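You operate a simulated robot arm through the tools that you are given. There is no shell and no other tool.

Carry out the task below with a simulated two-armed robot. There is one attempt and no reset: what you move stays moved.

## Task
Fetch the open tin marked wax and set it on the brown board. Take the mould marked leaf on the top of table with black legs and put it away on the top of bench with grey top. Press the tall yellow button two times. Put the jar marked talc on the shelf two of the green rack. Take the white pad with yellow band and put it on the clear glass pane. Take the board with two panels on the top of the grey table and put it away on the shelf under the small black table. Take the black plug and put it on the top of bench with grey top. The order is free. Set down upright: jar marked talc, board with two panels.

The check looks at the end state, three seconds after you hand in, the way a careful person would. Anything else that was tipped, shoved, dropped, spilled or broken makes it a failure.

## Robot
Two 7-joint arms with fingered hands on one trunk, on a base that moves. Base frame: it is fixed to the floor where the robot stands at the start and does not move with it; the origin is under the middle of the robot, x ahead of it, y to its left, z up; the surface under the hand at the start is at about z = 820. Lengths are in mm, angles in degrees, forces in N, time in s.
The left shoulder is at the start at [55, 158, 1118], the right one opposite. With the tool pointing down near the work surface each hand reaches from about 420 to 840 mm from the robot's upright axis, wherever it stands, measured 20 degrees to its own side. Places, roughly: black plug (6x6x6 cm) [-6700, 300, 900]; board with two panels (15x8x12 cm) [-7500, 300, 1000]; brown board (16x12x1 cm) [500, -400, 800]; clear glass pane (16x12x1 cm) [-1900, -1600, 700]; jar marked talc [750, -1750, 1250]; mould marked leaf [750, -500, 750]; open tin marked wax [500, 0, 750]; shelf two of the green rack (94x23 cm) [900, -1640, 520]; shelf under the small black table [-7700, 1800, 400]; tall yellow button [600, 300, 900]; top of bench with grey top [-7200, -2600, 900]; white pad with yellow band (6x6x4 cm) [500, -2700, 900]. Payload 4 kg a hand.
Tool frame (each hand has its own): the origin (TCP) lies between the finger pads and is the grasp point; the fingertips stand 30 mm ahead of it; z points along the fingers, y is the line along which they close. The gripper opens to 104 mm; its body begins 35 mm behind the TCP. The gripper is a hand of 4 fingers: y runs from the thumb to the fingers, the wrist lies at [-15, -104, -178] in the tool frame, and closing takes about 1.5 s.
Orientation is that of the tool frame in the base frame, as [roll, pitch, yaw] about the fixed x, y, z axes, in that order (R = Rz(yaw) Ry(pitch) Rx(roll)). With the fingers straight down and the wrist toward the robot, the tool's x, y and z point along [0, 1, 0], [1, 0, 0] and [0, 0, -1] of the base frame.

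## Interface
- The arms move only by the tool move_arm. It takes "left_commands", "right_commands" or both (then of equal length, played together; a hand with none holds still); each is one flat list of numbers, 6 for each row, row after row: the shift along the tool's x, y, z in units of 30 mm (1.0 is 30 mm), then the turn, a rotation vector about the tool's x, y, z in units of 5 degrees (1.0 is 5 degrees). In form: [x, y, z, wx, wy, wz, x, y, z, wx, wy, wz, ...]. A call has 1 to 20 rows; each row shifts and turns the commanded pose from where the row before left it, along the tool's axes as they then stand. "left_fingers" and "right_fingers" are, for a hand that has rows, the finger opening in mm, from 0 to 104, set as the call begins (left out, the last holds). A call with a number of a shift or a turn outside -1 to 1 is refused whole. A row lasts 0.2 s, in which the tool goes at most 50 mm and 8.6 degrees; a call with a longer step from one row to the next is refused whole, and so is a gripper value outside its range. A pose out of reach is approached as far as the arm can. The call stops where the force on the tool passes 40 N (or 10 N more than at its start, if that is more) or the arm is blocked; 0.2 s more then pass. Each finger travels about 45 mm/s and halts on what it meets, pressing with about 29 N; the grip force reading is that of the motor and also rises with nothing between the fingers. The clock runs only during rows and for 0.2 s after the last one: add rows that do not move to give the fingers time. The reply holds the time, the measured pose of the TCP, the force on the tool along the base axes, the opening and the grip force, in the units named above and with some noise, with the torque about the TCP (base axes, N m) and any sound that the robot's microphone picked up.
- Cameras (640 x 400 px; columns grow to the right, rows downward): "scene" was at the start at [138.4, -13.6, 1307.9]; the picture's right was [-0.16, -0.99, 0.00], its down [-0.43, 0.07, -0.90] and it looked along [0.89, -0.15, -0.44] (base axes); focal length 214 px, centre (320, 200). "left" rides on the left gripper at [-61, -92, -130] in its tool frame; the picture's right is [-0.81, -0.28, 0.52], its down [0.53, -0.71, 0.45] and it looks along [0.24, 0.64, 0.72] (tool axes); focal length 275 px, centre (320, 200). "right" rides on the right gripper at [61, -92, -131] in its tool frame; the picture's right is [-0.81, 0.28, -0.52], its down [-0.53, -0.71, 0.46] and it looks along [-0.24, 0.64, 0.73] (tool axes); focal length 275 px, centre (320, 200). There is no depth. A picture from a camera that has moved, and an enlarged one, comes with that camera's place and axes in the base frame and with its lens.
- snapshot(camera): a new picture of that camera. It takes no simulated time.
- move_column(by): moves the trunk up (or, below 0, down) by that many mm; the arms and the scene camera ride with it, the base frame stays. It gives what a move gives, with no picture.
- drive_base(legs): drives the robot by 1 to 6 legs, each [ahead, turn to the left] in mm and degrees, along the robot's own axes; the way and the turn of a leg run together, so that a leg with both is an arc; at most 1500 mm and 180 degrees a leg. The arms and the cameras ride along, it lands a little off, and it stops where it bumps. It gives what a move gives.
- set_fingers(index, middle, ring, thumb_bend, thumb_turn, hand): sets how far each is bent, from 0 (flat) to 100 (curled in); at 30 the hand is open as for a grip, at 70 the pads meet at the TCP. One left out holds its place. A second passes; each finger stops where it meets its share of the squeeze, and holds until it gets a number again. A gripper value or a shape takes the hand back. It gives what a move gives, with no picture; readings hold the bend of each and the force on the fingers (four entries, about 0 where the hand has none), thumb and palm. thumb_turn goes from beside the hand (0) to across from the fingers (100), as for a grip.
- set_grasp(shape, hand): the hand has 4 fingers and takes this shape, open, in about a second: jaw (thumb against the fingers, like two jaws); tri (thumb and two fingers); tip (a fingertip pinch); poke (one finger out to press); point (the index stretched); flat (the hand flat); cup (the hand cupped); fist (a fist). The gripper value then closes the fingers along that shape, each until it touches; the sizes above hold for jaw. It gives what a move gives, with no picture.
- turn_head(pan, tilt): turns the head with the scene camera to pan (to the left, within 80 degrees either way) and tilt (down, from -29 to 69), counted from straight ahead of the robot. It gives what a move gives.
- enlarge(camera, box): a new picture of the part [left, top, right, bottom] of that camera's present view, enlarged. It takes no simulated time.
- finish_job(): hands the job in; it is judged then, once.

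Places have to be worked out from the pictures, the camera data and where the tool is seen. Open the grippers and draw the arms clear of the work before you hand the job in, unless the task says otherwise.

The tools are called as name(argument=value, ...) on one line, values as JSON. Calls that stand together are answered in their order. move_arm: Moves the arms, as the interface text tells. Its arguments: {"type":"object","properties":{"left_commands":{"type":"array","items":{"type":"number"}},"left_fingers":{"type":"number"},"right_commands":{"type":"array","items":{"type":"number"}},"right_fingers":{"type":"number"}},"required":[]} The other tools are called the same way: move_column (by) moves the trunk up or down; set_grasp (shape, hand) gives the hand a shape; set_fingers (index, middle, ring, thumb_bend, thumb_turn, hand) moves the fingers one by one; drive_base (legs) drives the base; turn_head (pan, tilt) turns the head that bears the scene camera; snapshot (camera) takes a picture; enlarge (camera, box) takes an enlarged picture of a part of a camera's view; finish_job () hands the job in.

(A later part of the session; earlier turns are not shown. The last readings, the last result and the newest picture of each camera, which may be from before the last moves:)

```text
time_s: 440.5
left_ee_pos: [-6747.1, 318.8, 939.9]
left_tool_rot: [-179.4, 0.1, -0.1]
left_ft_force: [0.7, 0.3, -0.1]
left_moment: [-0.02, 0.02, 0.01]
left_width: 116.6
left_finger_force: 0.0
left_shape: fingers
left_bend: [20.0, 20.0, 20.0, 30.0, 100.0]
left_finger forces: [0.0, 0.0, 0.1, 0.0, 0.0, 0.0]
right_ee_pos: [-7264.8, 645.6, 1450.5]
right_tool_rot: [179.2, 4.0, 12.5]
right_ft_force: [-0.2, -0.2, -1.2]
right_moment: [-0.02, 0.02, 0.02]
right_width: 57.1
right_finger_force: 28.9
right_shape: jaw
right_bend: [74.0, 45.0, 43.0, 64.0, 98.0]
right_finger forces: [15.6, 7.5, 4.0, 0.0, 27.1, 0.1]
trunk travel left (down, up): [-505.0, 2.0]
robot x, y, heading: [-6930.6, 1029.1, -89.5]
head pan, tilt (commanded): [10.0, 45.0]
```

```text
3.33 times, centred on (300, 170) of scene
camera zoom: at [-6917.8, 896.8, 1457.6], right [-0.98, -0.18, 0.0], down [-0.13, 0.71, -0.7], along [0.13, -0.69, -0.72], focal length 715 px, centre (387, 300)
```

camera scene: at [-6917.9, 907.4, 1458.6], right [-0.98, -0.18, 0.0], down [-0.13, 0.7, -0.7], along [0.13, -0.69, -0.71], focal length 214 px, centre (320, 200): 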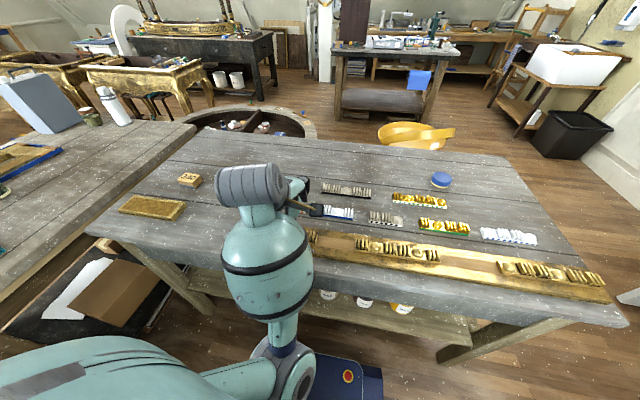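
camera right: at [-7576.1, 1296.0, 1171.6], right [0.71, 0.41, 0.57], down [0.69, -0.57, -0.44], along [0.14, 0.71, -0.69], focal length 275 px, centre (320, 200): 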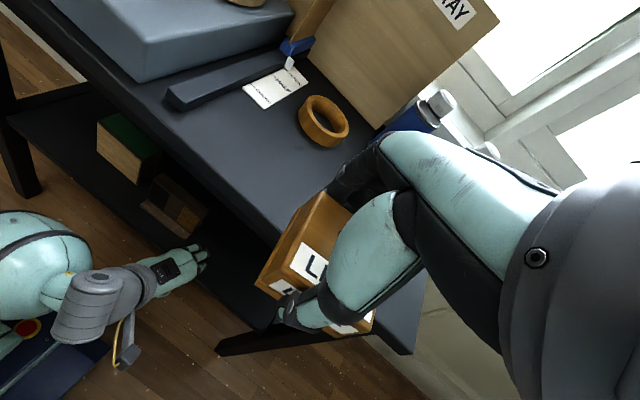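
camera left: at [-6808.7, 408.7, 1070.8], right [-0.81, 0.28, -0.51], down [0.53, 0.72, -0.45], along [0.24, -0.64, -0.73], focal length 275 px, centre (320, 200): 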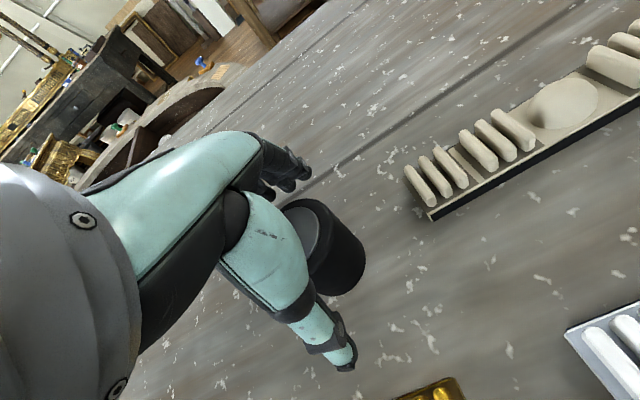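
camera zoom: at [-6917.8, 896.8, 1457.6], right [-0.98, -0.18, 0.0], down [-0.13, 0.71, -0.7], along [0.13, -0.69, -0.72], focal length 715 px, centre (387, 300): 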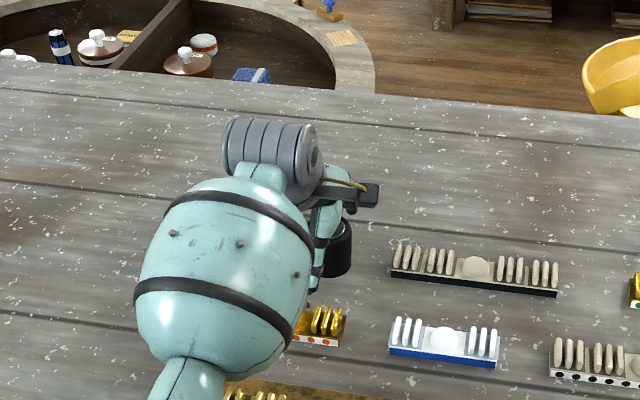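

No contact this time; the fingers are beside the plug. I descend 14 mm more and close.

move_arm(left_commands=[0, 0, 0.25, 0, 0, 0, 0, 0, 0.22, 0, 0, 0, 0, 0, 0, 0, 0, 0])

move_arm(left_commands=[0, 0, 0, 0, 0, 0, 0, 0, 0, 0, 0, 0, 0, 0, 0, 0, 0, 0, 0, 0, 0, 0, 0, 0, 0, 0, 0, 0, 0, 0, 0, 0, 0, 0, 0, 0, 0, 0, 0, 0, 0, 0, 0, 0, 0, 0, 0, 0, 0, 0, 0, 0, 0, 0], left_fingers=38)

snapshot(camera="left")

```text
time_s: 441.3
left_ee_pos: [-6747.7, 318.7, 927.5]
left_tool_rot: [-179.6, 0.0, 0.1]
left_ft_force: [-1.1, -0.5, 1.3]
left_moment: [-0.01, -0.01, 0.0]
left_width: 117.1
left_finger_force: 1.0
left_shape: fingers
left_bend: [20.0, 20.0, 20.0, 30.0, 100.0]
left_finger forces: [0.0, 0.2, 0.0, 0.0, 0.8, 0.1]
right_ee_pos: [-7265.0, 644.9, 1451.4]
right_tool_rot: [179.2, 4.0, 12.5]
right_ft_force: [-0.2, 0.4, -0.7]
right_moment: [0.0, -0.02, -0.03]
right_width: 56.9
right_finger_force: 28.9
right_shape: jaw
right_bend: [74.0, 45.0, 43.0, 64.0, 98.0]
right_finger forces: [15.6, 7.5, 4.0, 0.1, 27.2, 0.0]
trunk travel left (down, up): [-505.0, 2.0]
robot x, y, heading: [-6934.5, 1027.4, -89.9]
head pan, tilt (commanded): [10.0, 45.0]
```

```text
time_s: 443.3
left_ee_pos: [-6747.6, 320.8, 930.4]
left_tool_rot: [-179.9, 0.1, 0.0]
left_ft_force: [0.9, -2.1, 23.5]
left_moment: [-0.56, 0.18, 0.01]
left_width: 43.2
left_finger_force: 29.0
left_shape: jaw
left_bend: [74.0, 47.0, 52.0, 73.0, 100.0]
left_finger forces: [33.1, 8.4, 0.1, 0.0, 29.0, 0.0]
right_ee_pos: [-7264.6, 649.1, 1450.9]
right_tool_rot: [179.1, 4.0, 12.5]
right_ft_force: [-0.4, 0.1, -0.7]
right_moment: [0.01, -0.01, -0.01]
right_width: 57.1
right_finger_force: 29.2
right_shape: jaw
right_bend: [74.0, 45.0, 43.0, 64.0, 98.0]
right_finger forces: [15.7, 7.5, 4.0, 0.1, 27.0, 0.0]
trunk travel left (down, up): [-505.0, 2.0]
robot x, y, heading: [-6929.6, 1024.2, -89.7]
head pan, tilt (commanded): [10.0, 45.0]
```

```text
taken
camera left: at [-6809.3, 410.5, 1060.5], right [-0.81, 0.28, -0.52], down [0.53, 0.71, -0.45], along [0.24, -0.64, -0.73], focal length 275 px, centre (320, 200)
```

left: 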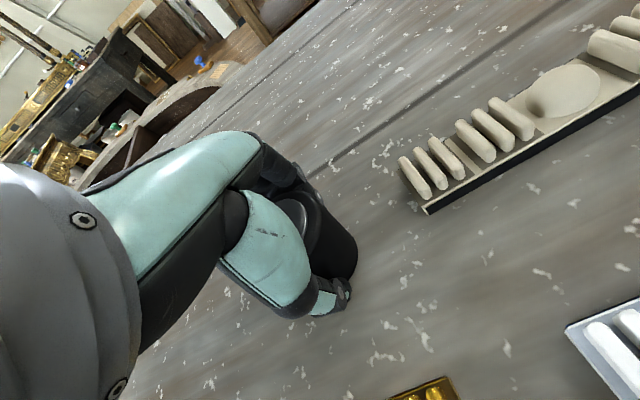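

The fingertips are touching the table (its top is nearer z≈895), hence the upward force; the plug itself is between thumb and fingers. I lift slowly and check.

move_arm(left_commands=[0, 0, -0.1, 0, 0, 0, 0, 0, -0.1, 0, 0, 0, 0, 0, -0.2, 0, 0, 0, 0, 0, -0.3, 0, 0, 0, 0, 0, 0, 0, 0, 0])

snapshot(camera="left")

enlarge(camera="scene", box=[220, 110, 380, 230])

```text
time_s: 444.5
left_ee_pos: [-6748.8, 319.8, 946.2]
left_tool_rot: [-179.3, 0.1, 0.0]
left_ft_force: [0.5, 0.5, -1.8]
left_moment: [0.0, 0.02, -0.03]
left_width: 42.4
left_finger_force: 28.8
left_shape: jaw
left_bend: [74.0, 47.0, 52.0, 73.0, 100.0]
left_finger forces: [16.3, 8.2, 0.2, 0.0, 25.8, 0.0]
right_ee_pos: [-7265.5, 644.7, 1450.6]
right_tool_rot: [179.3, 4.1, 12.6]
right_ft_force: [0.4, -0.5, -1.8]
right_moment: [-0.03, -0.01, -0.01]
right_width: 57.5
right_finger_force: 29.4
right_shape: jaw
right_bend: [74.0, 45.0, 43.0, 64.0, 98.0]
right_finger forces: [15.6, 7.5, 4.0, 0.0, 27.1, 0.0]
trunk travel left (down, up): [-505.0, 2.0]
robot x, y, heading: [-6935.1, 1027.8, -89.6]
head pan, tilt (commanded): [10.0, 45.0]
```

```text
taken
camera left: at [-6809.3, 409.1, 1076.9], right [-0.81, 0.28, -0.51], down [0.53, 0.72, -0.45], along [0.24, -0.64, -0.73], focal length 275 px, centre (320, 200)
```

left: 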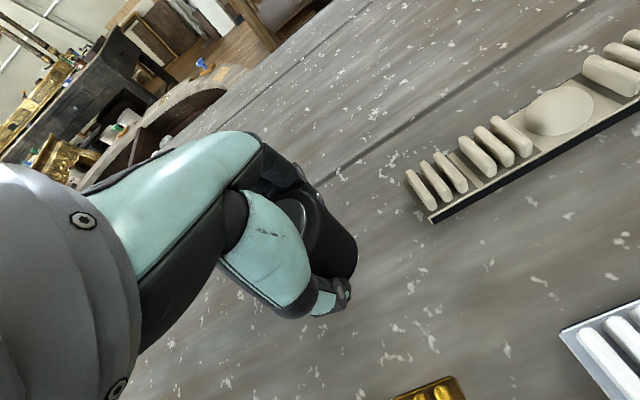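

```text
3.33 times, centred on (300, 170) of scene
camera zoom: at [-6917.8, 896.8, 1457.6], right [-0.98, -0.18, 0.0], down [-0.13, 0.71, -0.7], along [0.13, -0.69, -0.72], focal length 715 px, centre (387, 300)
```

zoom: 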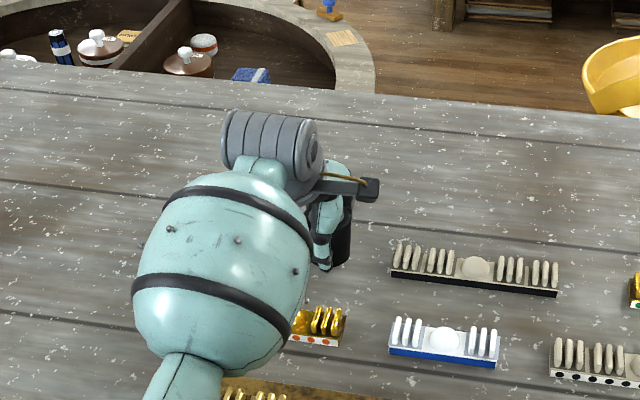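

The plug is held. I lift it well above the table items and draw the left arm back.

move_arm(left_commands=[0, 0, -0.6, 0, 0, 0, 0, 0, -1, 0, 0, 0, 0, 0, -1, 0, 0, 0, 0, 0, -1, 0, 0, 0, 0, 0, -1, 0, 0, 0, 0, -0.6, -0.8, 0, 0, 0, 0, -0.9, -0.3, 0, 0, 0, 0, -1, 0, 0, 0, 0, 0, -1, 0, 0, 0, 0, 0, -1, 0, 0, 0, 0, 0, -1, 0, 0, 0, 0, 0, -1, 0, 0, 0, 0, 0, -0.8, 0, 0, 0, 0, 0, 0, 0, 0, 0, 0])

snapshot(camera="scene")

snapshot(camera="left")

```text
time_s: 447.5
left_ee_pos: [-6746.9, 536.6, 1120.2]
left_tool_rot: [-179.4, 0.0, -0.1]
left_ft_force: [-1.0, -0.3, -1.1]
left_moment: [0.03, 0.0, 0.0]
left_width: 42.0
left_finger_force: 29.0
left_shape: jaw
left_bend: [74.0, 47.0, 52.0, 73.0, 100.0]
left_finger forces: [16.2, 7.8, 0.3, 0.1, 25.0, 0.0]
right_ee_pos: [-7265.9, 644.3, 1450.0]
right_tool_rot: [179.3, 3.8, 12.4]
right_ft_force: [0.0, -0.7, -0.6]
right_moment: [0.05, 0.01, 0.04]
right_width: 57.1
right_finger_force: 28.7
right_shape: jaw
right_bend: [74.0, 45.0, 43.0, 64.0, 98.0]
right_finger forces: [15.7, 7.5, 4.0, 0.0, 27.1, 0.0]
trunk travel left (down, up): [-505.0, 2.0]
robot x, y, heading: [-6931.3, 1029.3, -89.3]
head pan, tilt (commanded): [10.0, 45.0]
```

```text
taken
camera scene: at [-6919.4, 896.4, 1457.6], right [-0.98, -0.18, 0.0], down [-0.13, 0.71, -0.7], along [0.13, -0.69, -0.72], focal length 214 px, centre (320, 200)
```

scene: 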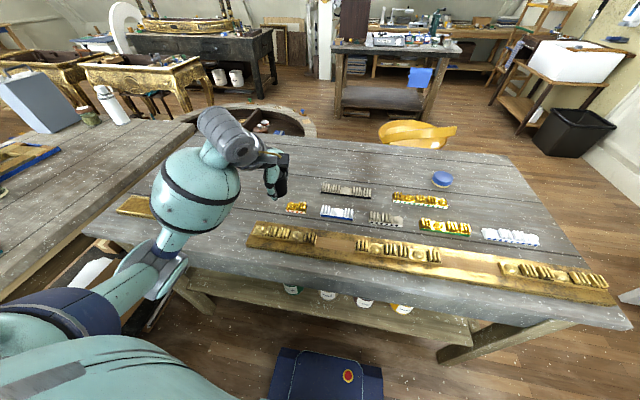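

```text
taken
camera left: at [-6810.3, 626.1, 1250.6], right [-0.81, 0.28, -0.52], down [0.53, 0.72, -0.45], along [0.24, -0.64, -0.73], focal length 275 px, centre (320, 200)
```

left: 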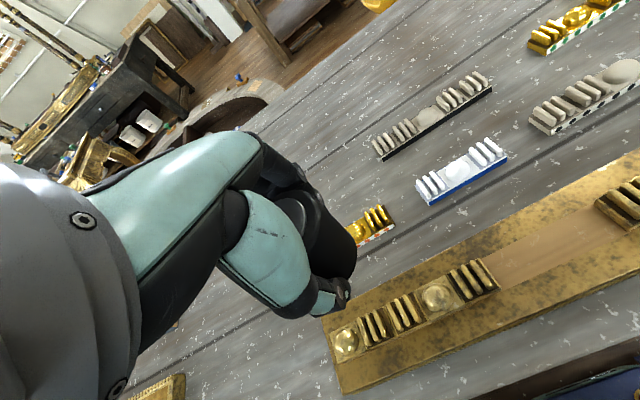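

The plug is safely held and everything else is in place. I drive back around the grey table's west end toward the bench.

drive_base(legs=[[-200, 0], [0, -90], [1010, 0], [0, 90]])

turn_head(pan=0, tilt=20)

snapshot(camera="scene")

```text
time_s: 462.5
left_ee_pos: [-7840.7, 741.4, 1133.0]
left_tool_rot: [178.5, 0.2, -11.2]
left_ft_force: [-1.2, -0.1, 0.2]
left_moment: [0.03, -0.03, 0.0]
left_width: 40.3
left_finger_force: 29.0
left_shape: jaw
left_bend: [74.0, 48.0, 53.0, 74.0, 100.0]
left_finger forces: [16.5, 7.6, 2.1, 0.1, 25.5, 0.0]
right_ee_pos: [-8325.0, 953.6, 1459.0]
right_tool_rot: [177.8, 4.4, 1.4]
right_ft_force: [0.1, 0.7, -2.0]
right_moment: [-0.02, 0.01, 0.01]
right_width: 57.1
right_finger_force: 29.3
right_shape: jaw
right_bend: [74.0, 45.0, 43.0, 64.0, 98.0]
right_finger forces: [15.6, 7.4, 4.0, 0.0, 27.1, 0.0]
trunk travel left (down, up): [-505.0, 2.0]
robot x, y, heading: [-7939.6, 1229.3, -104.8]
head pan, tilt (commanded): [10.0, 45.0]
stopped in leg 4: the robot was blocked; the commanded pose is now the measured one
```

```text
time_s: 463.4
left_ee_pos: [-7837.7, 741.4, 1132.5]
left_tool_rot: [178.7, 0.7, -11.2]
left_ft_force: [-0.6, -0.3, -0.8]
left_moment: [-0.03, 0.03, -0.02]
left_width: 40.4
left_finger_force: 28.7
left_shape: jaw
left_bend: [74.0, 48.0, 53.0, 74.0, 100.0]
left_finger forces: [16.5, 7.7, 2.1, 0.1, 25.5, 0.0]
right_ee_pos: [-8321.8, 952.3, 1458.8]
right_tool_rot: [177.8, 4.5, 1.4]
right_ft_force: [0.0, 0.8, -0.7]
right_moment: [0.0, 0.02, 0.01]
right_width: 57.2
right_finger_force: 29.3
right_shape: jaw
right_bend: [74.0, 45.0, 43.0, 64.0, 98.0]
right_finger forces: [15.7, 7.4, 4.1, 0.0, 27.1, 0.0]
trunk travel left (down, up): [-505.0, 2.0]
robot x, y, heading: [-7935.4, 1234.3, -104.8]
head pan, tilt (commanded): [0.0, 20.0]
```

```text
taken
camera scene: at [-7973.6, 1094.3, 1496.1], right [-0.97, 0.26, 0.0], down [0.09, 0.34, -0.93], along [-0.24, -0.9, -0.35], focal length 214 px, centre (320, 200)
```

scene: 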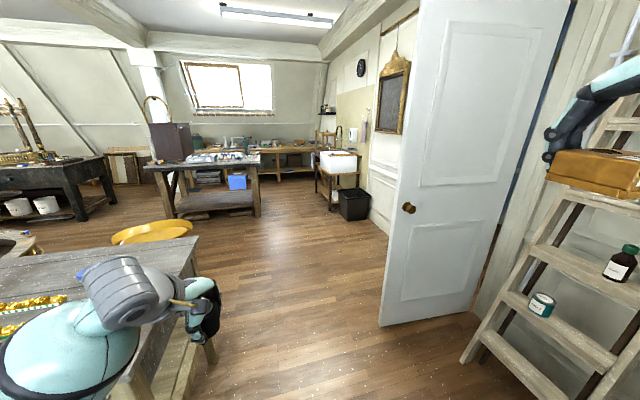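

The turn stopped 15° short, probably the base's rear corner met the black table's leg area. I drive forward away from it, then finish the turn and check the black table.

drive_base(legs=[[230, 0]])

drive_base(legs=[[0, 14.5]])

snapshot(camera="scene")

```text
time_s: 465.2
left_ee_pos: [-7896.5, 520.6, 1132.3]
left_tool_rot: [178.5, 0.7, -10.9]
left_ft_force: [-1.3, 0.2, -0.8]
left_moment: [-0.04, 0.01, 0.0]
left_width: 40.4
left_finger_force: 28.6
left_shape: jaw
left_bend: [74.0, 48.0, 53.0, 74.0, 100.0]
left_finger forces: [16.3, 7.8, 2.1, 0.0, 25.4, 0.0]
right_ee_pos: [-8378.5, 729.0, 1459.4]
right_tool_rot: [177.7, 4.5, 1.8]
right_ft_force: [-0.2, 0.9, -0.8]
right_moment: [-0.01, 0.01, -0.01]
right_width: 57.3
right_finger_force: 28.9
right_shape: jaw
right_bend: [74.0, 45.0, 43.0, 64.0, 98.0]
right_finger forces: [15.6, 7.6, 4.0, 0.0, 27.1, 0.0]
trunk travel left (down, up): [-505.0, 2.0]
robot x, y, heading: [-7998.0, 1009.1, -104.5]
head pan, tilt (commanded): [0.0, 20.0]
```

```text
time_s: 466.6
left_ee_pos: [-7778.0, 572.1, 1137.7]
left_tool_rot: [177.9, 0.7, 3.4]
left_ft_force: [-0.4, -0.2, -1.0]
left_moment: [0.01, -0.03, -0.01]
left_width: 40.6
left_finger_force: 28.6
left_shape: jaw
left_bend: [74.0, 48.0, 53.0, 74.0, 100.0]
left_finger forces: [16.2, 7.5, 2.4, 0.0, 24.9, 0.1]
right_ee_pos: [-8298.2, 656.7, 1463.7]
right_tool_rot: [177.2, 4.7, 16.2]
right_ft_force: [0.7, -0.1, -1.7]
right_moment: [-0.03, 0.01, 0.0]
right_width: 57.5
right_finger_force: 28.7
right_shape: jaw
right_bend: [74.0, 45.0, 43.0, 64.0, 98.0]
right_finger forces: [15.6, 7.4, 4.0, 0.1, 27.3, 0.0]
trunk travel left (down, up): [-505.0, 2.0]
robot x, y, heading: [-7994.9, 1006.3, -90.3]
head pan, tilt (commanded): [0.0, 20.0]
```

```text
taken
camera scene: at [-7999.1, 865.1, 1496.0], right [-1.0, 0.0, 0.0], down [0.0, 0.36, -0.93], along [0.0, -0.93, -0.36], focal length 214 px, centre (320, 200)
```

scene: 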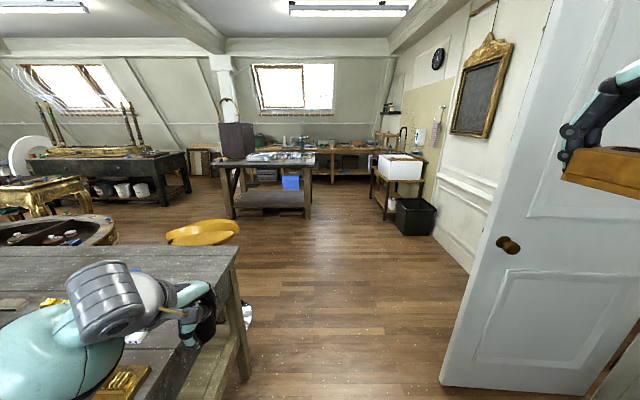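

The turn is complete. I drive south along the passage toward the bench.

drive_base(legs=[[1200, 0], [1100, 0]])

turn_head(pan=20, tilt=25)

snapshot(camera="scene")

```text
time_s: 478.7
left_ee_pos: [-7773.5, -1750.9, 1143.4]
left_tool_rot: [176.8, 1.2, 3.2]
left_ft_force: [0.8, 0.3, -1.2]
left_moment: [0.01, 0.0, 0.02]
left_width: 40.2
left_finger_force: 29.0
left_shape: jaw
left_bend: [74.0, 48.0, 53.0, 74.0, 100.0]
left_finger forces: [16.3, 7.8, 2.2, 0.0, 25.2, 0.1]
right_ee_pos: [-8293.7, -1657.4, 1467.6]
right_tool_rot: [176.5, 4.9, 15.9]
right_ft_force: [-0.1, 0.0, -0.7]
right_moment: [0.02, -0.03, -0.04]
right_width: 57.4
right_finger_force: 29.8
right_shape: jaw
right_bend: [74.0, 45.0, 43.0, 64.0, 98.0]
right_finger forces: [15.5, 7.5, 4.0, 0.0, 27.0, 0.0]
trunk travel left (down, up): [-505.0, 2.0]
robot x, y, heading: [-7992.3, -1327.3, -90.2]
head pan, tilt (commanded): [0.0, 20.0]
```

```text
time_s: 479.5
left_ee_pos: [-7770.4, -1748.5, 1144.7]
left_tool_rot: [177.1, 2.2, 4.2]
left_ft_force: [-0.4, 0.1, -0.8]
left_moment: [-0.01, 0.02, 0.0]
left_width: 39.9
left_finger_force: 28.7
left_shape: jaw
left_bend: [74.0, 48.0, 53.0, 74.0, 100.0]
left_finger forces: [16.3, 7.8, 2.3, 0.0, 25.4, 0.0]
right_ee_pos: [-8295.6, -1641.8, 1471.2]
right_tool_rot: [175.9, 5.3, 15.9]
right_ft_force: [0.6, -0.6, -0.6]
right_moment: [0.02, 0.03, 0.0]
right_width: 57.2
right_finger_force: 28.6
right_shape: jaw
right_bend: [74.0, 45.0, 43.0, 64.0, 98.0]
right_finger forces: [15.5, 7.4, 3.9, 0.0, 27.1, 0.0]
trunk travel left (down, up): [-505.0, 2.0]
robot x, y, heading: [-7994.4, -1324.8, -90.1]
head pan, tilt (commanded): [20.0, 25.0]
```

```text
taken
camera scene: at [-7962.2, -1462.2, 1488.1], right [-0.94, -0.34, 0.0], down [-0.14, 0.41, -0.9], along [0.31, -0.85, -0.43], focal length 214 px, centre (320, 200)
```

scene: 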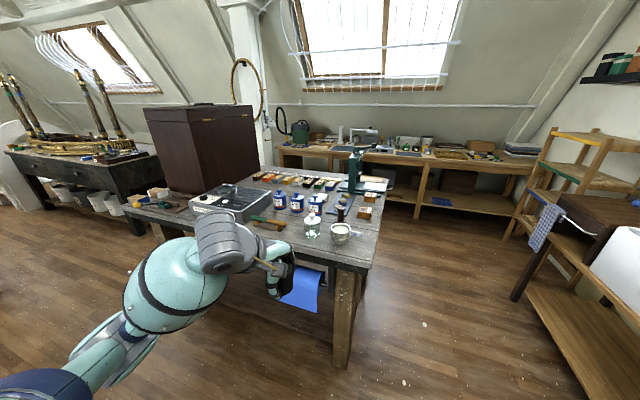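

I see the bench's top from its northwest: crowded, but with some free strip along the near edge. I enlarge to find free places for plug and mould.

enlarge(camera="scene", box=[110, 150, 400, 290])

snapshot(camera="left")

snapshot(camera="right")

```text
2.21 times, centred on (255, 220) of scene
camera zoom: at [-7962.2, -1462.2, 1488.1], right [-0.94, -0.34, 0.0], down [-0.14, 0.41, -0.9], along [0.31, -0.85, -0.43], focal length 473 px, centre (463, 156)
```

zoom: 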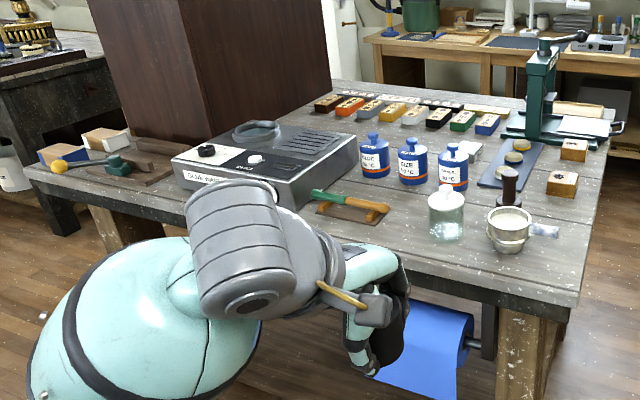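

```text
taken
camera left: at [-7835.3, -1656.4, 1271.0], right [-0.85, 0.19, -0.5], down [0.46, 0.73, -0.51], along [0.27, -0.66, -0.7], focal length 275 px, centre (320, 200)
```

left: 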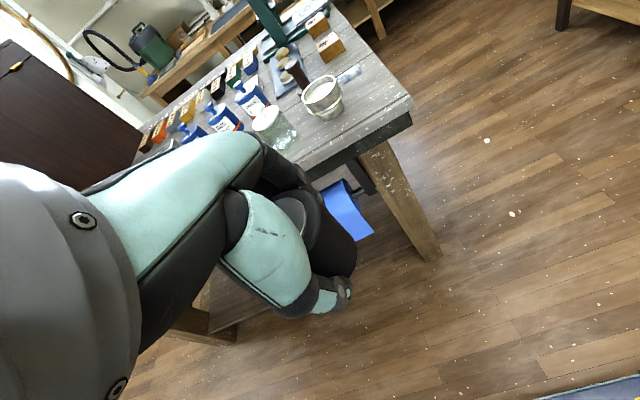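

```text
taken
camera right: at [-8251.8, -1524.5, 1587.8], right [-0.66, -0.44, 0.61], down [-0.74, 0.49, -0.45], along [-0.1, -0.75, -0.65], focal length 275 px, centre (320, 200)
```

right: 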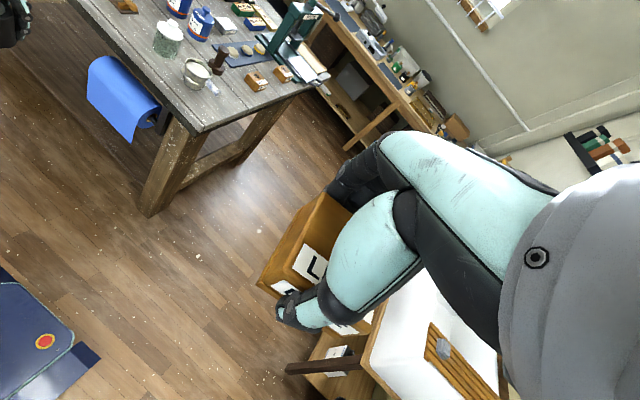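

Free spots on the bench: P1 near its northwest corner ≈[-7870,-2215] and P2 between the glass jar and the green tool ≈[-7545,-2215]. I move the robot to face them from the north at ≈[-7707,-1615].

drive_base(legs=[[0, 44.8], [408, 0], [0, -44.8]])

turn_head(pan=0, tilt=45)

snapshot(camera="scene")

```text
time_s: 486.9
left_ee_pos: [-7498.5, -2043.5, 1148.2]
left_tool_rot: [177.4, 1.1, 2.6]
left_ft_force: [0.3, 0.0, -1.0]
left_moment: [0.01, 0.02, 0.0]
left_width: 40.2
left_finger_force: 28.6
left_shape: jaw
left_bend: [74.0, 48.0, 53.0, 74.0, 100.0]
left_finger forces: [15.6, 7.3, 2.5, 0.0, 23.7, 0.0]
right_ee_pos: [-8018.0, -1929.1, 1469.6]
right_tool_rot: [175.8, 5.2, 15.0]
right_ft_force: [-0.2, 0.3, -1.2]
right_moment: [-0.01, -0.02, -0.01]
right_width: 57.0
right_finger_force: 28.9
right_shape: jaw
right_bend: [74.0, 45.0, 43.0, 64.0, 98.0]
right_finger forces: [15.7, 7.3, 4.0, 0.1, 27.0, 0.1]
trunk travel left (down, up): [-505.0, 2.0]
robot x, y, heading: [-7701.6, -1621.7, -91.2]
head pan, tilt (commanded): [20.0, 25.0]
```

```text
time_s: 487.7
left_ee_pos: [-7496.7, -2040.9, 1149.4]
left_tool_rot: [178.1, 1.7, 4.1]
left_ft_force: [-0.1, -0.1, -1.8]
left_moment: [-0.01, 0.0, -0.02]
left_width: 40.5
left_finger_force: 29.0
left_shape: jaw
left_bend: [74.0, 48.0, 53.0, 74.0, 100.0]
left_finger forces: [16.3, 7.8, 2.7, 0.0, 24.8, 0.0]
right_ee_pos: [-8021.2, -1911.0, 1474.0]
right_tool_rot: [175.2, 5.5, 14.9]
right_ft_force: [0.2, 0.1, 0.0]
right_moment: [-0.02, 0.0, -0.03]
right_width: 57.1
right_finger_force: 29.4
right_shape: jaw
right_bend: [74.0, 45.0, 43.0, 64.0, 98.0]
right_finger forces: [15.6, 7.5, 4.0, 0.0, 27.1, 0.1]
trunk travel left (down, up): [-505.0, 2.0]
robot x, y, heading: [-7703.3, -1620.7, -91.1]
head pan, tilt (commanded): [0.0, 45.0]
```

```text
taken
camera scene: at [-7707.9, -1747.9, 1457.7], right [-1.0, 0.02, 0.0], down [0.01, 0.72, -0.7], along [-0.01, -0.7, -0.72], focal length 214 px, centre (320, 200)
```

scene: 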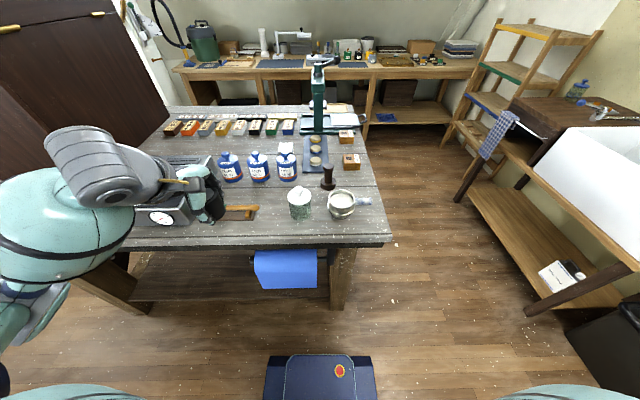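

I enlarge the near part of the bench top to measure the free spots precisely.

enlarge(camera="scene", box=[200, 150, 410, 270])

enlarge(camera="scene", box=[220, 180, 400, 260])

```text
3.05 times, centred on (305, 210) of scene
camera zoom: at [-7707.9, -1747.9, 1457.7], right [-1.0, 0.02, 0.0], down [0.01, 0.72, -0.7], along [-0.01, -0.7, -0.72], focal length 654 px, centre (366, 170)
```

zoom: 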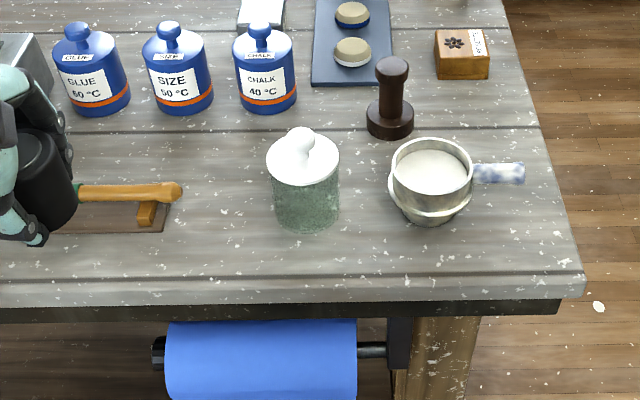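

```text
3.56 times, centred on (310, 220) of scene
camera zoom: at [-7707.9, -1747.9, 1457.7], right [-1.0, 0.02, 0.0], down [0.01, 0.72, -0.7], along [-0.01, -0.7, -0.72], focal length 763 px, centre (356, 129)
```

zoom: 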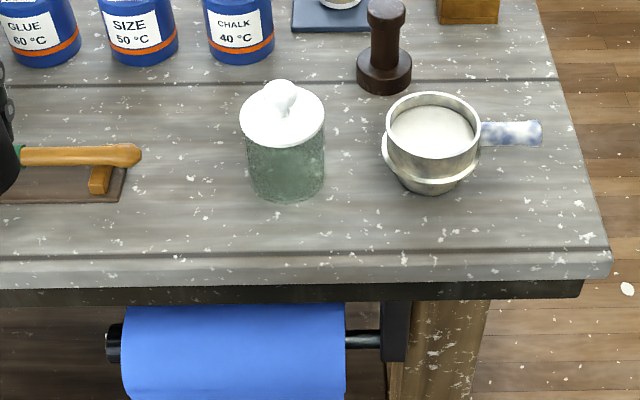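

The northwest spots are tight (≈90 mm). The east end in front of the cabinet has a much larger free strip (≈280 mm deep), so I go there: east along y≈-1620, then south, then face −x.

drive_base(legs=[[0, 91], [1500, 0], [230, 0], [0, -90], [880, 0], [0, -90]])

turn_head(pan=0, tilt=35)

snapshot(camera="scene")

```text
time_s: 493.7
left_ee_pos: [-7253.5, -1397.1, 1159.7]
left_tool_rot: [178.6, 1.5, 96.3]
left_ft_force: [-0.7, 0.4, -2.1]
left_moment: [0.01, -0.04, 0.02]
left_width: 40.0
left_finger_force: 28.6
left_shape: jaw
left_bend: [74.0, 48.0, 53.0, 74.0, 100.0]
left_finger forces: [16.1, 7.4, 2.8, 0.0, 24.4, 0.0]
right_ee_pos: [-7392.5, -1928.1, 1479.9]
right_tool_rot: [173.6, 5.8, 106.3]
right_ft_force: [0.2, 1.0, -1.1]
right_moment: [-0.01, 0.06, -0.01]
right_width: 57.2
right_finger_force: 29.1
right_shape: jaw
right_bend: [74.0, 45.0, 43.0, 64.0, 98.0]
right_finger forces: [15.5, 7.5, 4.0, 0.0, 27.0, 0.0]
trunk travel left (down, up): [-505.0, 2.0]
robot x, y, heading: [-7654.4, -1625.8, 2.5]
head pan, tilt (commanded): [0.0, 45.0]
stopped in leg 2: the robot was blocked; the commanded pose is now the measured one
```

```text
time_s: 494.5
left_ee_pos: [-7249.1, -1395.7, 1158.0]
left_tool_rot: [178.7, 1.6, 96.4]
left_ft_force: [0.3, 0.0, -0.9]
left_moment: [-0.05, 0.03, 0.0]
left_width: 40.1
left_finger_force: 28.9
left_shape: jaw
left_bend: [74.0, 48.0, 53.0, 74.0, 100.0]
left_finger forces: [16.3, 7.4, 2.8, 0.1, 24.4, 0.1]
right_ee_pos: [-7389.4, -1927.8, 1480.2]
right_tool_rot: [173.8, 5.7, 106.3]
right_ft_force: [0.1, 0.3, 0.2]
right_moment: [-0.01, 0.02, 0.02]
right_width: 57.4
right_finger_force: 28.7
right_shape: jaw
right_bend: [74.0, 45.0, 43.0, 64.0, 98.0]
right_finger forces: [15.6, 7.4, 4.0, 0.0, 27.0, 0.0]
trunk travel left (down, up): [-505.0, 2.0]
robot x, y, heading: [-7656.1, -1626.6, 2.5]
head pan, tilt (commanded): [0.0, 35.0]
```

```text
taken
camera scene: at [-7517.6, -1620.2, 1472.3], right [0.04, -1.0, 0.0], down [-0.58, -0.02, -0.81], along [0.81, 0.03, -0.59], focal length 214 px, centre (320, 200)
```

scene: 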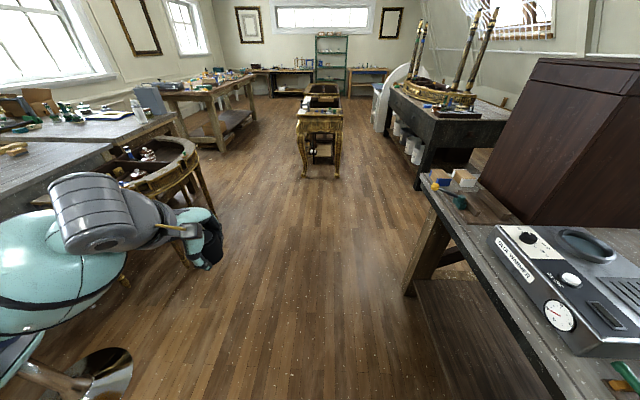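

The drive was blocked after 50 mm, though the floor ahead looks clear. I look down around the base for what it touches.

turn_head(pan=-60, tilt=60)

snapshot(camera="scene")

turn_head(pan=60, tilt=60)

snapshot(camera="scene")

turn_head(pan=0, tilt=69)

snapshot(camera="scene")

```text
time_s: 495.8
left_ee_pos: [-7250.0, -1395.9, 1157.9]
left_tool_rot: [178.7, 1.8, 96.3]
left_ft_force: [-0.2, 0.6, -1.6]
left_moment: [-0.01, -0.02, 0.01]
left_width: 40.1
left_finger_force: 29.0
left_shape: jaw
left_bend: [74.0, 48.0, 53.0, 74.0, 100.0]
left_finger forces: [16.3, 7.4, 2.9, 0.0, 24.5, 0.0]
right_ee_pos: [-7389.8, -1927.6, 1480.0]
right_tool_rot: [173.8, 5.8, 106.2]
right_ft_force: [0.0, -0.3, -1.3]
right_moment: [0.02, 0.01, -0.02]
right_width: 57.2
right_finger_force: 29.3
right_shape: jaw
right_bend: [74.0, 45.0, 43.0, 64.0, 98.0]
right_finger forces: [15.5, 7.5, 4.0, 0.0, 27.1, 0.0]
trunk travel left (down, up): [-505.0, 2.0]
robot x, y, heading: [-7655.5, -1627.3, 2.4]
head pan, tilt (commanded): [-60.0, 60.0]
```

```text
taken
camera scene: at [-7570.6, -1680.2, 1438.8], right [-0.84, -0.54, 0.01], down [-0.47, 0.73, -0.49], along [0.26, -0.42, -0.87], focal length 214 px, centre (320, 200)
```

scene: 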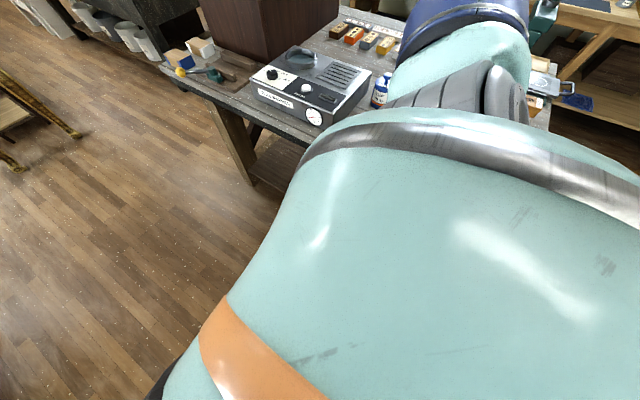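

```text
time_s: 497.8
left_ee_pos: [-7249.0, -1396.5, 1158.1]
left_tool_rot: [178.7, 1.7, 96.4]
left_ft_force: [0.1, 0.4, -0.4]
left_moment: [-0.01, -0.01, 0.04]
left_width: 40.0
left_finger_force: 29.0
left_shape: jaw
left_bend: [74.0, 48.0, 53.0, 74.0, 100.0]
left_finger forces: [16.2, 7.4, 2.8, 0.0, 24.3, 0.1]
right_ee_pos: [-7390.1, -1928.5, 1481.0]
right_tool_rot: [173.7, 5.8, 106.3]
right_ft_force: [0.3, 0.3, -0.5]
right_moment: [0.05, -0.03, -0.01]
right_width: 57.1
right_finger_force: 28.9
right_shape: jaw
right_bend: [74.0, 45.0, 43.0, 64.0, 98.0]
right_finger forces: [15.6, 7.4, 4.0, 0.1, 27.1, 0.1]
trunk travel left (down, up): [-505.0, 2.0]
robot x, y, heading: [-7659.8, -1627.2, 2.3]
head pan, tilt (commanded): [60.0, 60.0]
```

```text
taken
camera scene: at [-7575.6, -1564.9, 1438.8], right [0.89, -0.46, -0.01], down [-0.41, -0.77, -0.49], along [0.22, 0.44, -0.87], focal length 214 px, centre (320, 200)
```

scene: 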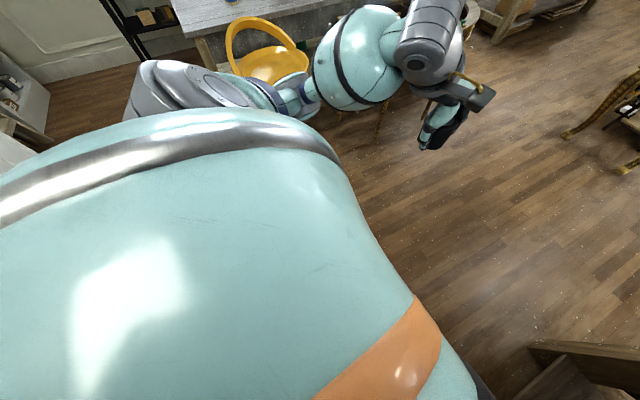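

```text
time_s: 499.1
left_ee_pos: [-7248.7, -1397.0, 1158.5]
left_tool_rot: [178.7, 1.7, 96.4]
left_ft_force: [-0.5, 0.0, -1.6]
left_moment: [0.0, -0.03, 0.03]
left_width: 40.1
left_finger_force: 29.1
left_shape: jaw
left_bend: [74.0, 48.0, 53.0, 74.0, 100.0]
left_finger forces: [16.3, 7.5, 2.8, 0.1, 24.4, 0.1]
right_ee_pos: [-7390.2, -1928.3, 1479.6]
right_tool_rot: [173.7, 5.7, 106.2]
right_ft_force: [0.7, 0.2, -1.4]
right_moment: [0.02, -0.01, -0.01]
right_width: 57.0
right_finger_force: 28.9
right_shape: jaw
right_bend: [74.0, 45.0, 43.0, 64.0, 98.0]
right_finger forces: [15.6, 7.3, 4.0, 0.1, 27.2, 0.0]
trunk travel left (down, up): [-505.0, 2.0]
robot x, y, heading: [-7658.5, -1625.6, 2.3]
head pan, tilt (commanded): [0.0, 68.8]
```

```text
taken
camera scene: at [-7550.8, -1621.6, 1429.1], right [0.04, -1.0, 0.0], down [-0.94, -0.04, -0.35], along [0.35, 0.01, -0.94], focal length 214 px, centre (320, 200)
```

scene: 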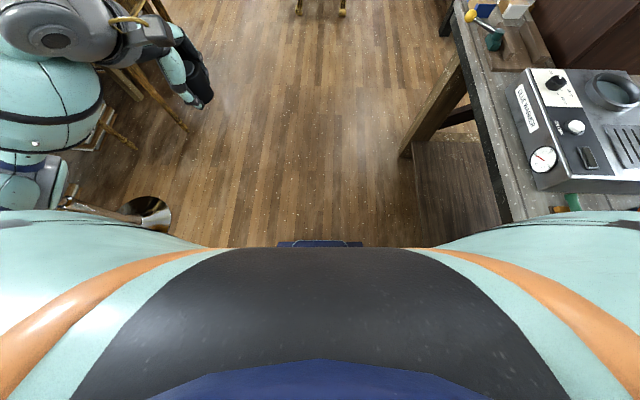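

Nothing visible touches the base. I try a short forward move to see whether it is still blocked.

drive_base(legs=[[100, 0]])

```text
time_s: 500.2
left_ee_pos: [-7171.4, -1392.9, 1165.0]
left_tool_rot: [177.7, 1.7, 96.3]
left_ft_force: [-0.5, 0.2, 0.0]
left_moment: [0.01, -0.03, -0.01]
left_width: 40.2
left_finger_force: 29.5
left_shape: jaw
left_bend: [74.0, 48.0, 53.0, 74.0, 100.0]
left_finger forces: [16.1, 7.4, 2.9, 0.0, 24.4, 0.0]
right_ee_pos: [-7312.7, -1924.5, 1483.1]
right_tool_rot: [172.9, 6.0, 106.2]
right_ft_force: [0.0, 0.1, -0.8]
right_moment: [0.0, 0.03, 0.03]
right_width: 57.0
right_finger_force: 28.8
right_shape: jaw
right_bend: [74.0, 45.0, 43.0, 64.0, 98.0]
right_finger forces: [15.7, 7.4, 3.9, 0.1, 27.0, 0.0]
trunk travel left (down, up): [-505.0, 2.0]
robot x, y, heading: [-7556.6, -1623.7, 2.6]
head pan, tilt (commanded): [0.0, 68.8]
```

It moves freely now. I first re-extend and level the right arm, which has drifted back, then continue the route east.

move_arm(right_commands=[-0.22, 0.92, 0.5, 0.24, 0.2, 0, -0.22, 0.92, 0.5, 0.24, 0.2, 0, -0.22, 0.92, 0.5, 0.24, 0.2, 0, -0.22, 0.92, 0.5, 0.24, 0.2, 0, -0.22, 0.92, 0.5, 0.24, 0.2, 0, -0.22, 0.92, 0.5, 0.24, 0.2, 0, 0, 0, 0, 0, 0, 0], left_commands=[0, 0.5, 0, 0.15, 0.1, 0, 0, 0.5, 0, 0.15, 0.1, 0, 0, 0.5, 0, 0.15, 0.1, 0, 0, 0.5, 0, 0, 0, 0, 0, 0, 0, 0, 0, 0, 0, 0, 0, 0, 0, 0, 0, 0, 0, 0, 0, 0])

drive_base(legs=[[0, -2.5], [1400, 0], [180, 0]])

turn_head(pan=-40, tilt=25)

snapshot(camera="scene")

```text
time_s: 501.8
left_ee_pos: [-7100.7, -1385.3, 1163.1]
left_tool_rot: [-179.6, -0.1, 96.2]
left_ft_force: [0.2, 0.2, -0.1]
left_moment: [0.01, 0.02, -0.01]
left_width: 40.1
left_finger_force: 29.0
left_shape: jaw
left_bend: [74.0, 48.0, 53.0, 74.0, 100.0]
left_finger forces: [16.2, 7.4, 2.9, 0.1, 24.3, 0.1]
right_ee_pos: [-7124.7, -1918.9, 1404.3]
right_tool_rot: [-179.6, 0.0, 106.5]
right_ft_force: [1.0, 1.0, -1.4]
right_moment: [0.0, 0.05, -0.02]
right_width: 56.9
right_finger_force: 29.5
right_shape: jaw
right_bend: [74.0, 45.0, 44.0, 64.0, 98.0]
right_finger forces: [15.8, 7.3, 4.0, 0.1, 27.0, 0.0]
trunk travel left (down, up): [-505.0, 2.0]
robot x, y, heading: [-7556.4, -1623.2, 2.4]
head pan, tilt (commanded): [0.0, 68.8]
```

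```text
time_s: 510.8
left_ee_pos: [-5500.3, -1429.9, 1161.7]
left_tool_rot: [-179.6, 0.0, 92.8]
left_ft_force: [0.9, -0.1, -1.2]
left_moment: [0.02, 0.0, 0.01]
left_width: 40.2
left_finger_force: 28.3
left_shape: jaw
left_bend: [74.0, 48.0, 53.0, 74.0, 100.0]
left_finger forces: [16.1, 7.4, 2.9, 0.1, 24.2, 0.0]
right_ee_pos: [-5557.0, -1962.0, 1404.7]
right_tool_rot: [-179.5, 0.0, 103.2]
right_ft_force: [1.4, -0.6, 0.1]
right_moment: [0.03, 0.05, -0.04]
right_width: 57.0
right_finger_force: 29.1
right_shape: jaw
right_bend: [74.0, 45.0, 44.0, 64.0, 98.0]
right_finger forces: [15.7, 7.2, 4.0, 0.0, 27.0, 0.0]
trunk travel left (down, up): [-505.0, 2.0]
robot x, y, heading: [-5971.0, -1640.4, -0.9]
head pan, tilt (commanded): [0.0, 68.8]
```

```text
time_s: 511.9
left_ee_pos: [-5519.3, -1428.2, 1169.4]
left_tool_rot: [179.3, 0.0, 92.8]
left_ft_force: [-0.2, -0.4, -1.2]
left_moment: [-0.03, 0.0, 0.01]
left_width: 40.1
left_finger_force: 28.7
left_shape: jaw
left_bend: [74.0, 48.0, 53.0, 74.0, 100.0]
left_finger forces: [16.6, 7.2, 3.0, 0.1, 25.0, 0.0]
right_ee_pos: [-5580.9, -1960.8, 1411.8]
right_tool_rot: [179.5, 0.3, 103.2]
right_ft_force: [-1.4, 0.2, -0.1]
right_moment: [-0.02, -0.01, 0.01]
right_width: 57.2
right_finger_force: 28.3
right_shape: jaw
right_bend: [74.0, 45.0, 43.0, 64.0, 98.0]
right_finger forces: [15.6, 7.6, 4.1, 0.0, 27.1, 0.0]
trunk travel left (down, up): [-505.0, 2.0]
robot x, y, heading: [-5966.8, -1641.5, -0.8]
head pan, tilt (commanded): [-40.0, 25.0]
```

```text
taken
camera scene: at [-5852.6, -1698.8, 1488.4], right [-0.65, -0.76, 0.01], down [-0.33, 0.28, -0.9], along [0.68, -0.59, -0.43], focal length 214 px, centre (320, 200)
```

scene: 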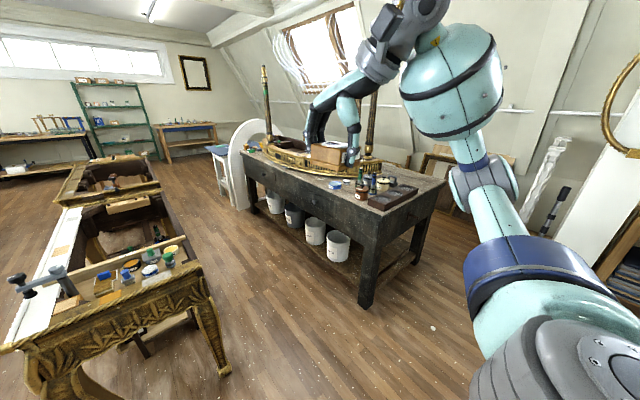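

The way is clear. I advance 70 mm more, turn right, drive south to y≈-2500 and turn to face the bench's east end (−x).

drive_base(legs=[[80, 0], [0, -89], [860, 0], [0, -90]])

turn_head(pan=0, tilt=40)

snapshot(camera="scene")

```text
time_s: 526.4
left_ee_pos: [-6319.9, -2726.3, 1169.1]
left_tool_rot: [179.4, -0.1, -86.1]
left_ft_force: [0.0, 0.8, -0.8]
left_moment: [-0.05, -0.01, 0.0]
left_width: 39.7
left_finger_force: 28.9
left_shape: jaw
left_bend: [74.0, 48.0, 53.0, 75.0, 100.0]
left_finger forces: [15.7, 6.5, 3.4, 0.1, 22.7, 0.0]
right_ee_pos: [-6270.6, -2194.3, 1409.8]
right_tool_rot: [179.7, 0.2, -75.9]
right_ft_force: [0.1, 0.0, -1.3]
right_moment: [0.02, 0.03, -0.01]
right_width: 57.3
right_finger_force: 28.7
right_shape: jaw
right_bend: [74.0, 45.0, 43.0, 64.0, 98.0]
right_finger forces: [15.8, 7.2, 4.0, 0.0, 27.1, 0.1]
trunk travel left (down, up): [-505.0, 2.0]
robot x, y, heading: [-5873.7, -2520.6, -179.7]
head pan, tilt (commanded): [-40.0, 25.0]
```

```text
time_s: 527.5
left_ee_pos: [-6307.2, -2724.3, 1175.2]
left_tool_rot: [178.3, 0.7, -86.5]
left_ft_force: [-0.2, -0.6, -1.5]
left_moment: [0.0, 0.03, 0.01]
left_width: 39.8
left_finger_force: 28.8
left_shape: jaw
left_bend: [74.0, 48.0, 53.0, 75.0, 100.0]
left_finger forces: [16.5, 7.4, 3.3, 0.0, 24.6, 0.0]
right_ee_pos: [-6253.4, -2193.3, 1415.9]
right_tool_rot: [178.9, 0.6, -75.9]
right_ft_force: [-0.1, 0.3, -1.0]
right_moment: [0.01, 0.01, 0.02]
right_width: 57.2
right_finger_force: 29.5
right_shape: jaw
right_bend: [74.0, 45.0, 44.0, 64.0, 98.0]
right_finger forces: [15.8, 7.5, 4.0, 0.0, 27.2, 0.1]
trunk travel left (down, up): [-505.0, 2.0]
robot x, y, heading: [-5871.1, -2516.2, -179.4]
head pan, tilt (commanded): [0.0, 40.0]
```

```text
taken
camera scene: at [-6007.3, -2518.9, 1464.9], right [0.0, 1.0, 0.0], down [0.65, 0.0, -0.76], along [-0.76, 0.0, -0.65], focal length 214 px, centre (320, 200)
```

scene: 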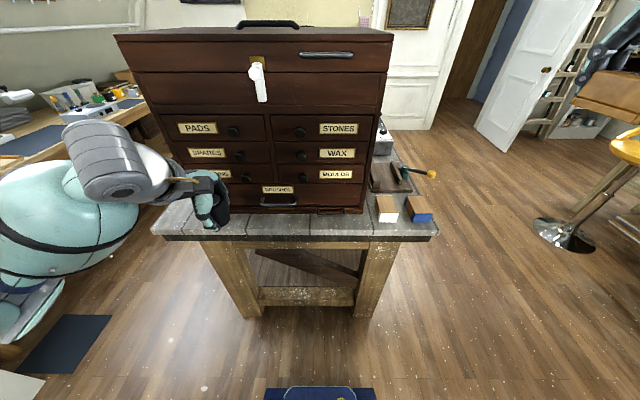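

The strip in front of the cabinet is ≈110 mm deep and free (x≈-6610…-6499). I'll place the mould at ≈[-6553,-2420] and the plug at ≈[-6553,-2790], with thumb/fingers left and right of the objects. I turn both hands accordingly.

move_arm(left_commands=[0, 0, 0, 0.15, 0, 1, 0, 0, 0, 0.15, 0, 1, 0, 0, 0, 0, 0, 1, 0, 0, 0, 0, 0, 1, 0, 0, 0, 0, 0, 1, 0, 0, 0, 0, 0, 1, 0, 0, 0, 0, 0, 1, 0, 0, 0, 0, 0, 1, 0, 0, 0, 0, 0, 1, 0, 0, 0, 0, 0, 1, 0, 0, 0, 0, 0, 1, 0, 0, 0, 0, 0, 1, 0, 0, 0, 0, 0, 1, 0, 0, 0, 0, 0, 1, 0, 0, 0, 0, 0, 1, 0, 0, 0, 0, 0, 1, 0, 0, 0, 0, 0, 1, 0, 0, 0, 0, 0, 1, 0, 0, 0, 0, 0, 0.6], right_commands=[0, 0, 0, 0, 0, -1, 0, 0, 0, 0, 0, -1, 0, 0, 0, 0, 0, -1, 0, 0, 0, 0, 0, -1, 0, 0, 0, 0, 0, -1, 0, 0, 0, 0, 0, -1, 0, 0, 0, 0, 0, -1, 0, 0, 0, 0, 0, -1, 0, 0, 0, 0, 0, -1, 0, 0, 0, 0, 0, -1, 0, 0, 0, 0, 0, -1, 0, 0, 0, 0, 0, -1, 0, 0, 0, 0, 0, -1, 0, 0, 0, 0, 0, -1, 0, 0, 0, 0, 0, -1, 0, 0, 0, 0, 0, -0.3, 0, 0, 0, 0, 0, 0, 0, 0, 0, 0, 0, 0, 0, 0, 0, 0, 0, 0])

snapshot(camera="scene")

```text
time_s: 531.5
left_ee_pos: [-6306.5, -2725.9, 1174.0]
left_tool_rot: [-179.9, 0.3, -179.2]
left_ft_force: [-0.7, 0.2, -1.7]
left_moment: [0.0, 0.0, -0.01]
left_width: 39.8
left_finger_force: 29.1
left_shape: jaw
left_bend: [74.0, 48.0, 53.0, 75.0, 100.0]
left_finger forces: [16.4, 7.5, 3.3, 0.0, 24.6, 0.0]
right_ee_pos: [-6152.7, -2307.6, 1412.7]
right_tool_rot: [-179.8, 1.0, 0.5]
right_ft_force: [0.0, -0.8, -0.2]
right_moment: [-0.01, -0.01, -0.03]
right_width: 57.2
right_finger_force: 29.4
right_shape: jaw
right_bend: [74.0, 45.0, 44.0, 64.0, 98.0]
right_finger forces: [15.7, 7.3, 4.0, 0.1, 27.2, 0.1]
right hand out of reach, approached as far as the arm can: row 7, 8, 9, 10, 11, 12, 13, 14, 15, 16
trunk travel left (down, up): [-505.0, 2.0]
robot x, y, heading: [-5872.8, -2516.2, -179.9]
head pan, tilt (commanded): [0.0, 40.0]
```

```text
taken
camera scene: at [-6008.2, -2518.2, 1464.8], right [0.0, 1.0, 0.0], down [0.65, 0.0, -0.76], along [-0.76, 0.0, -0.65], focal length 214 px, centre (320, 200)
```

scene: 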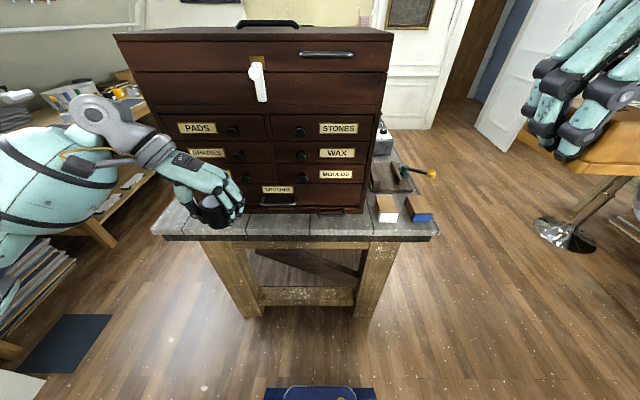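

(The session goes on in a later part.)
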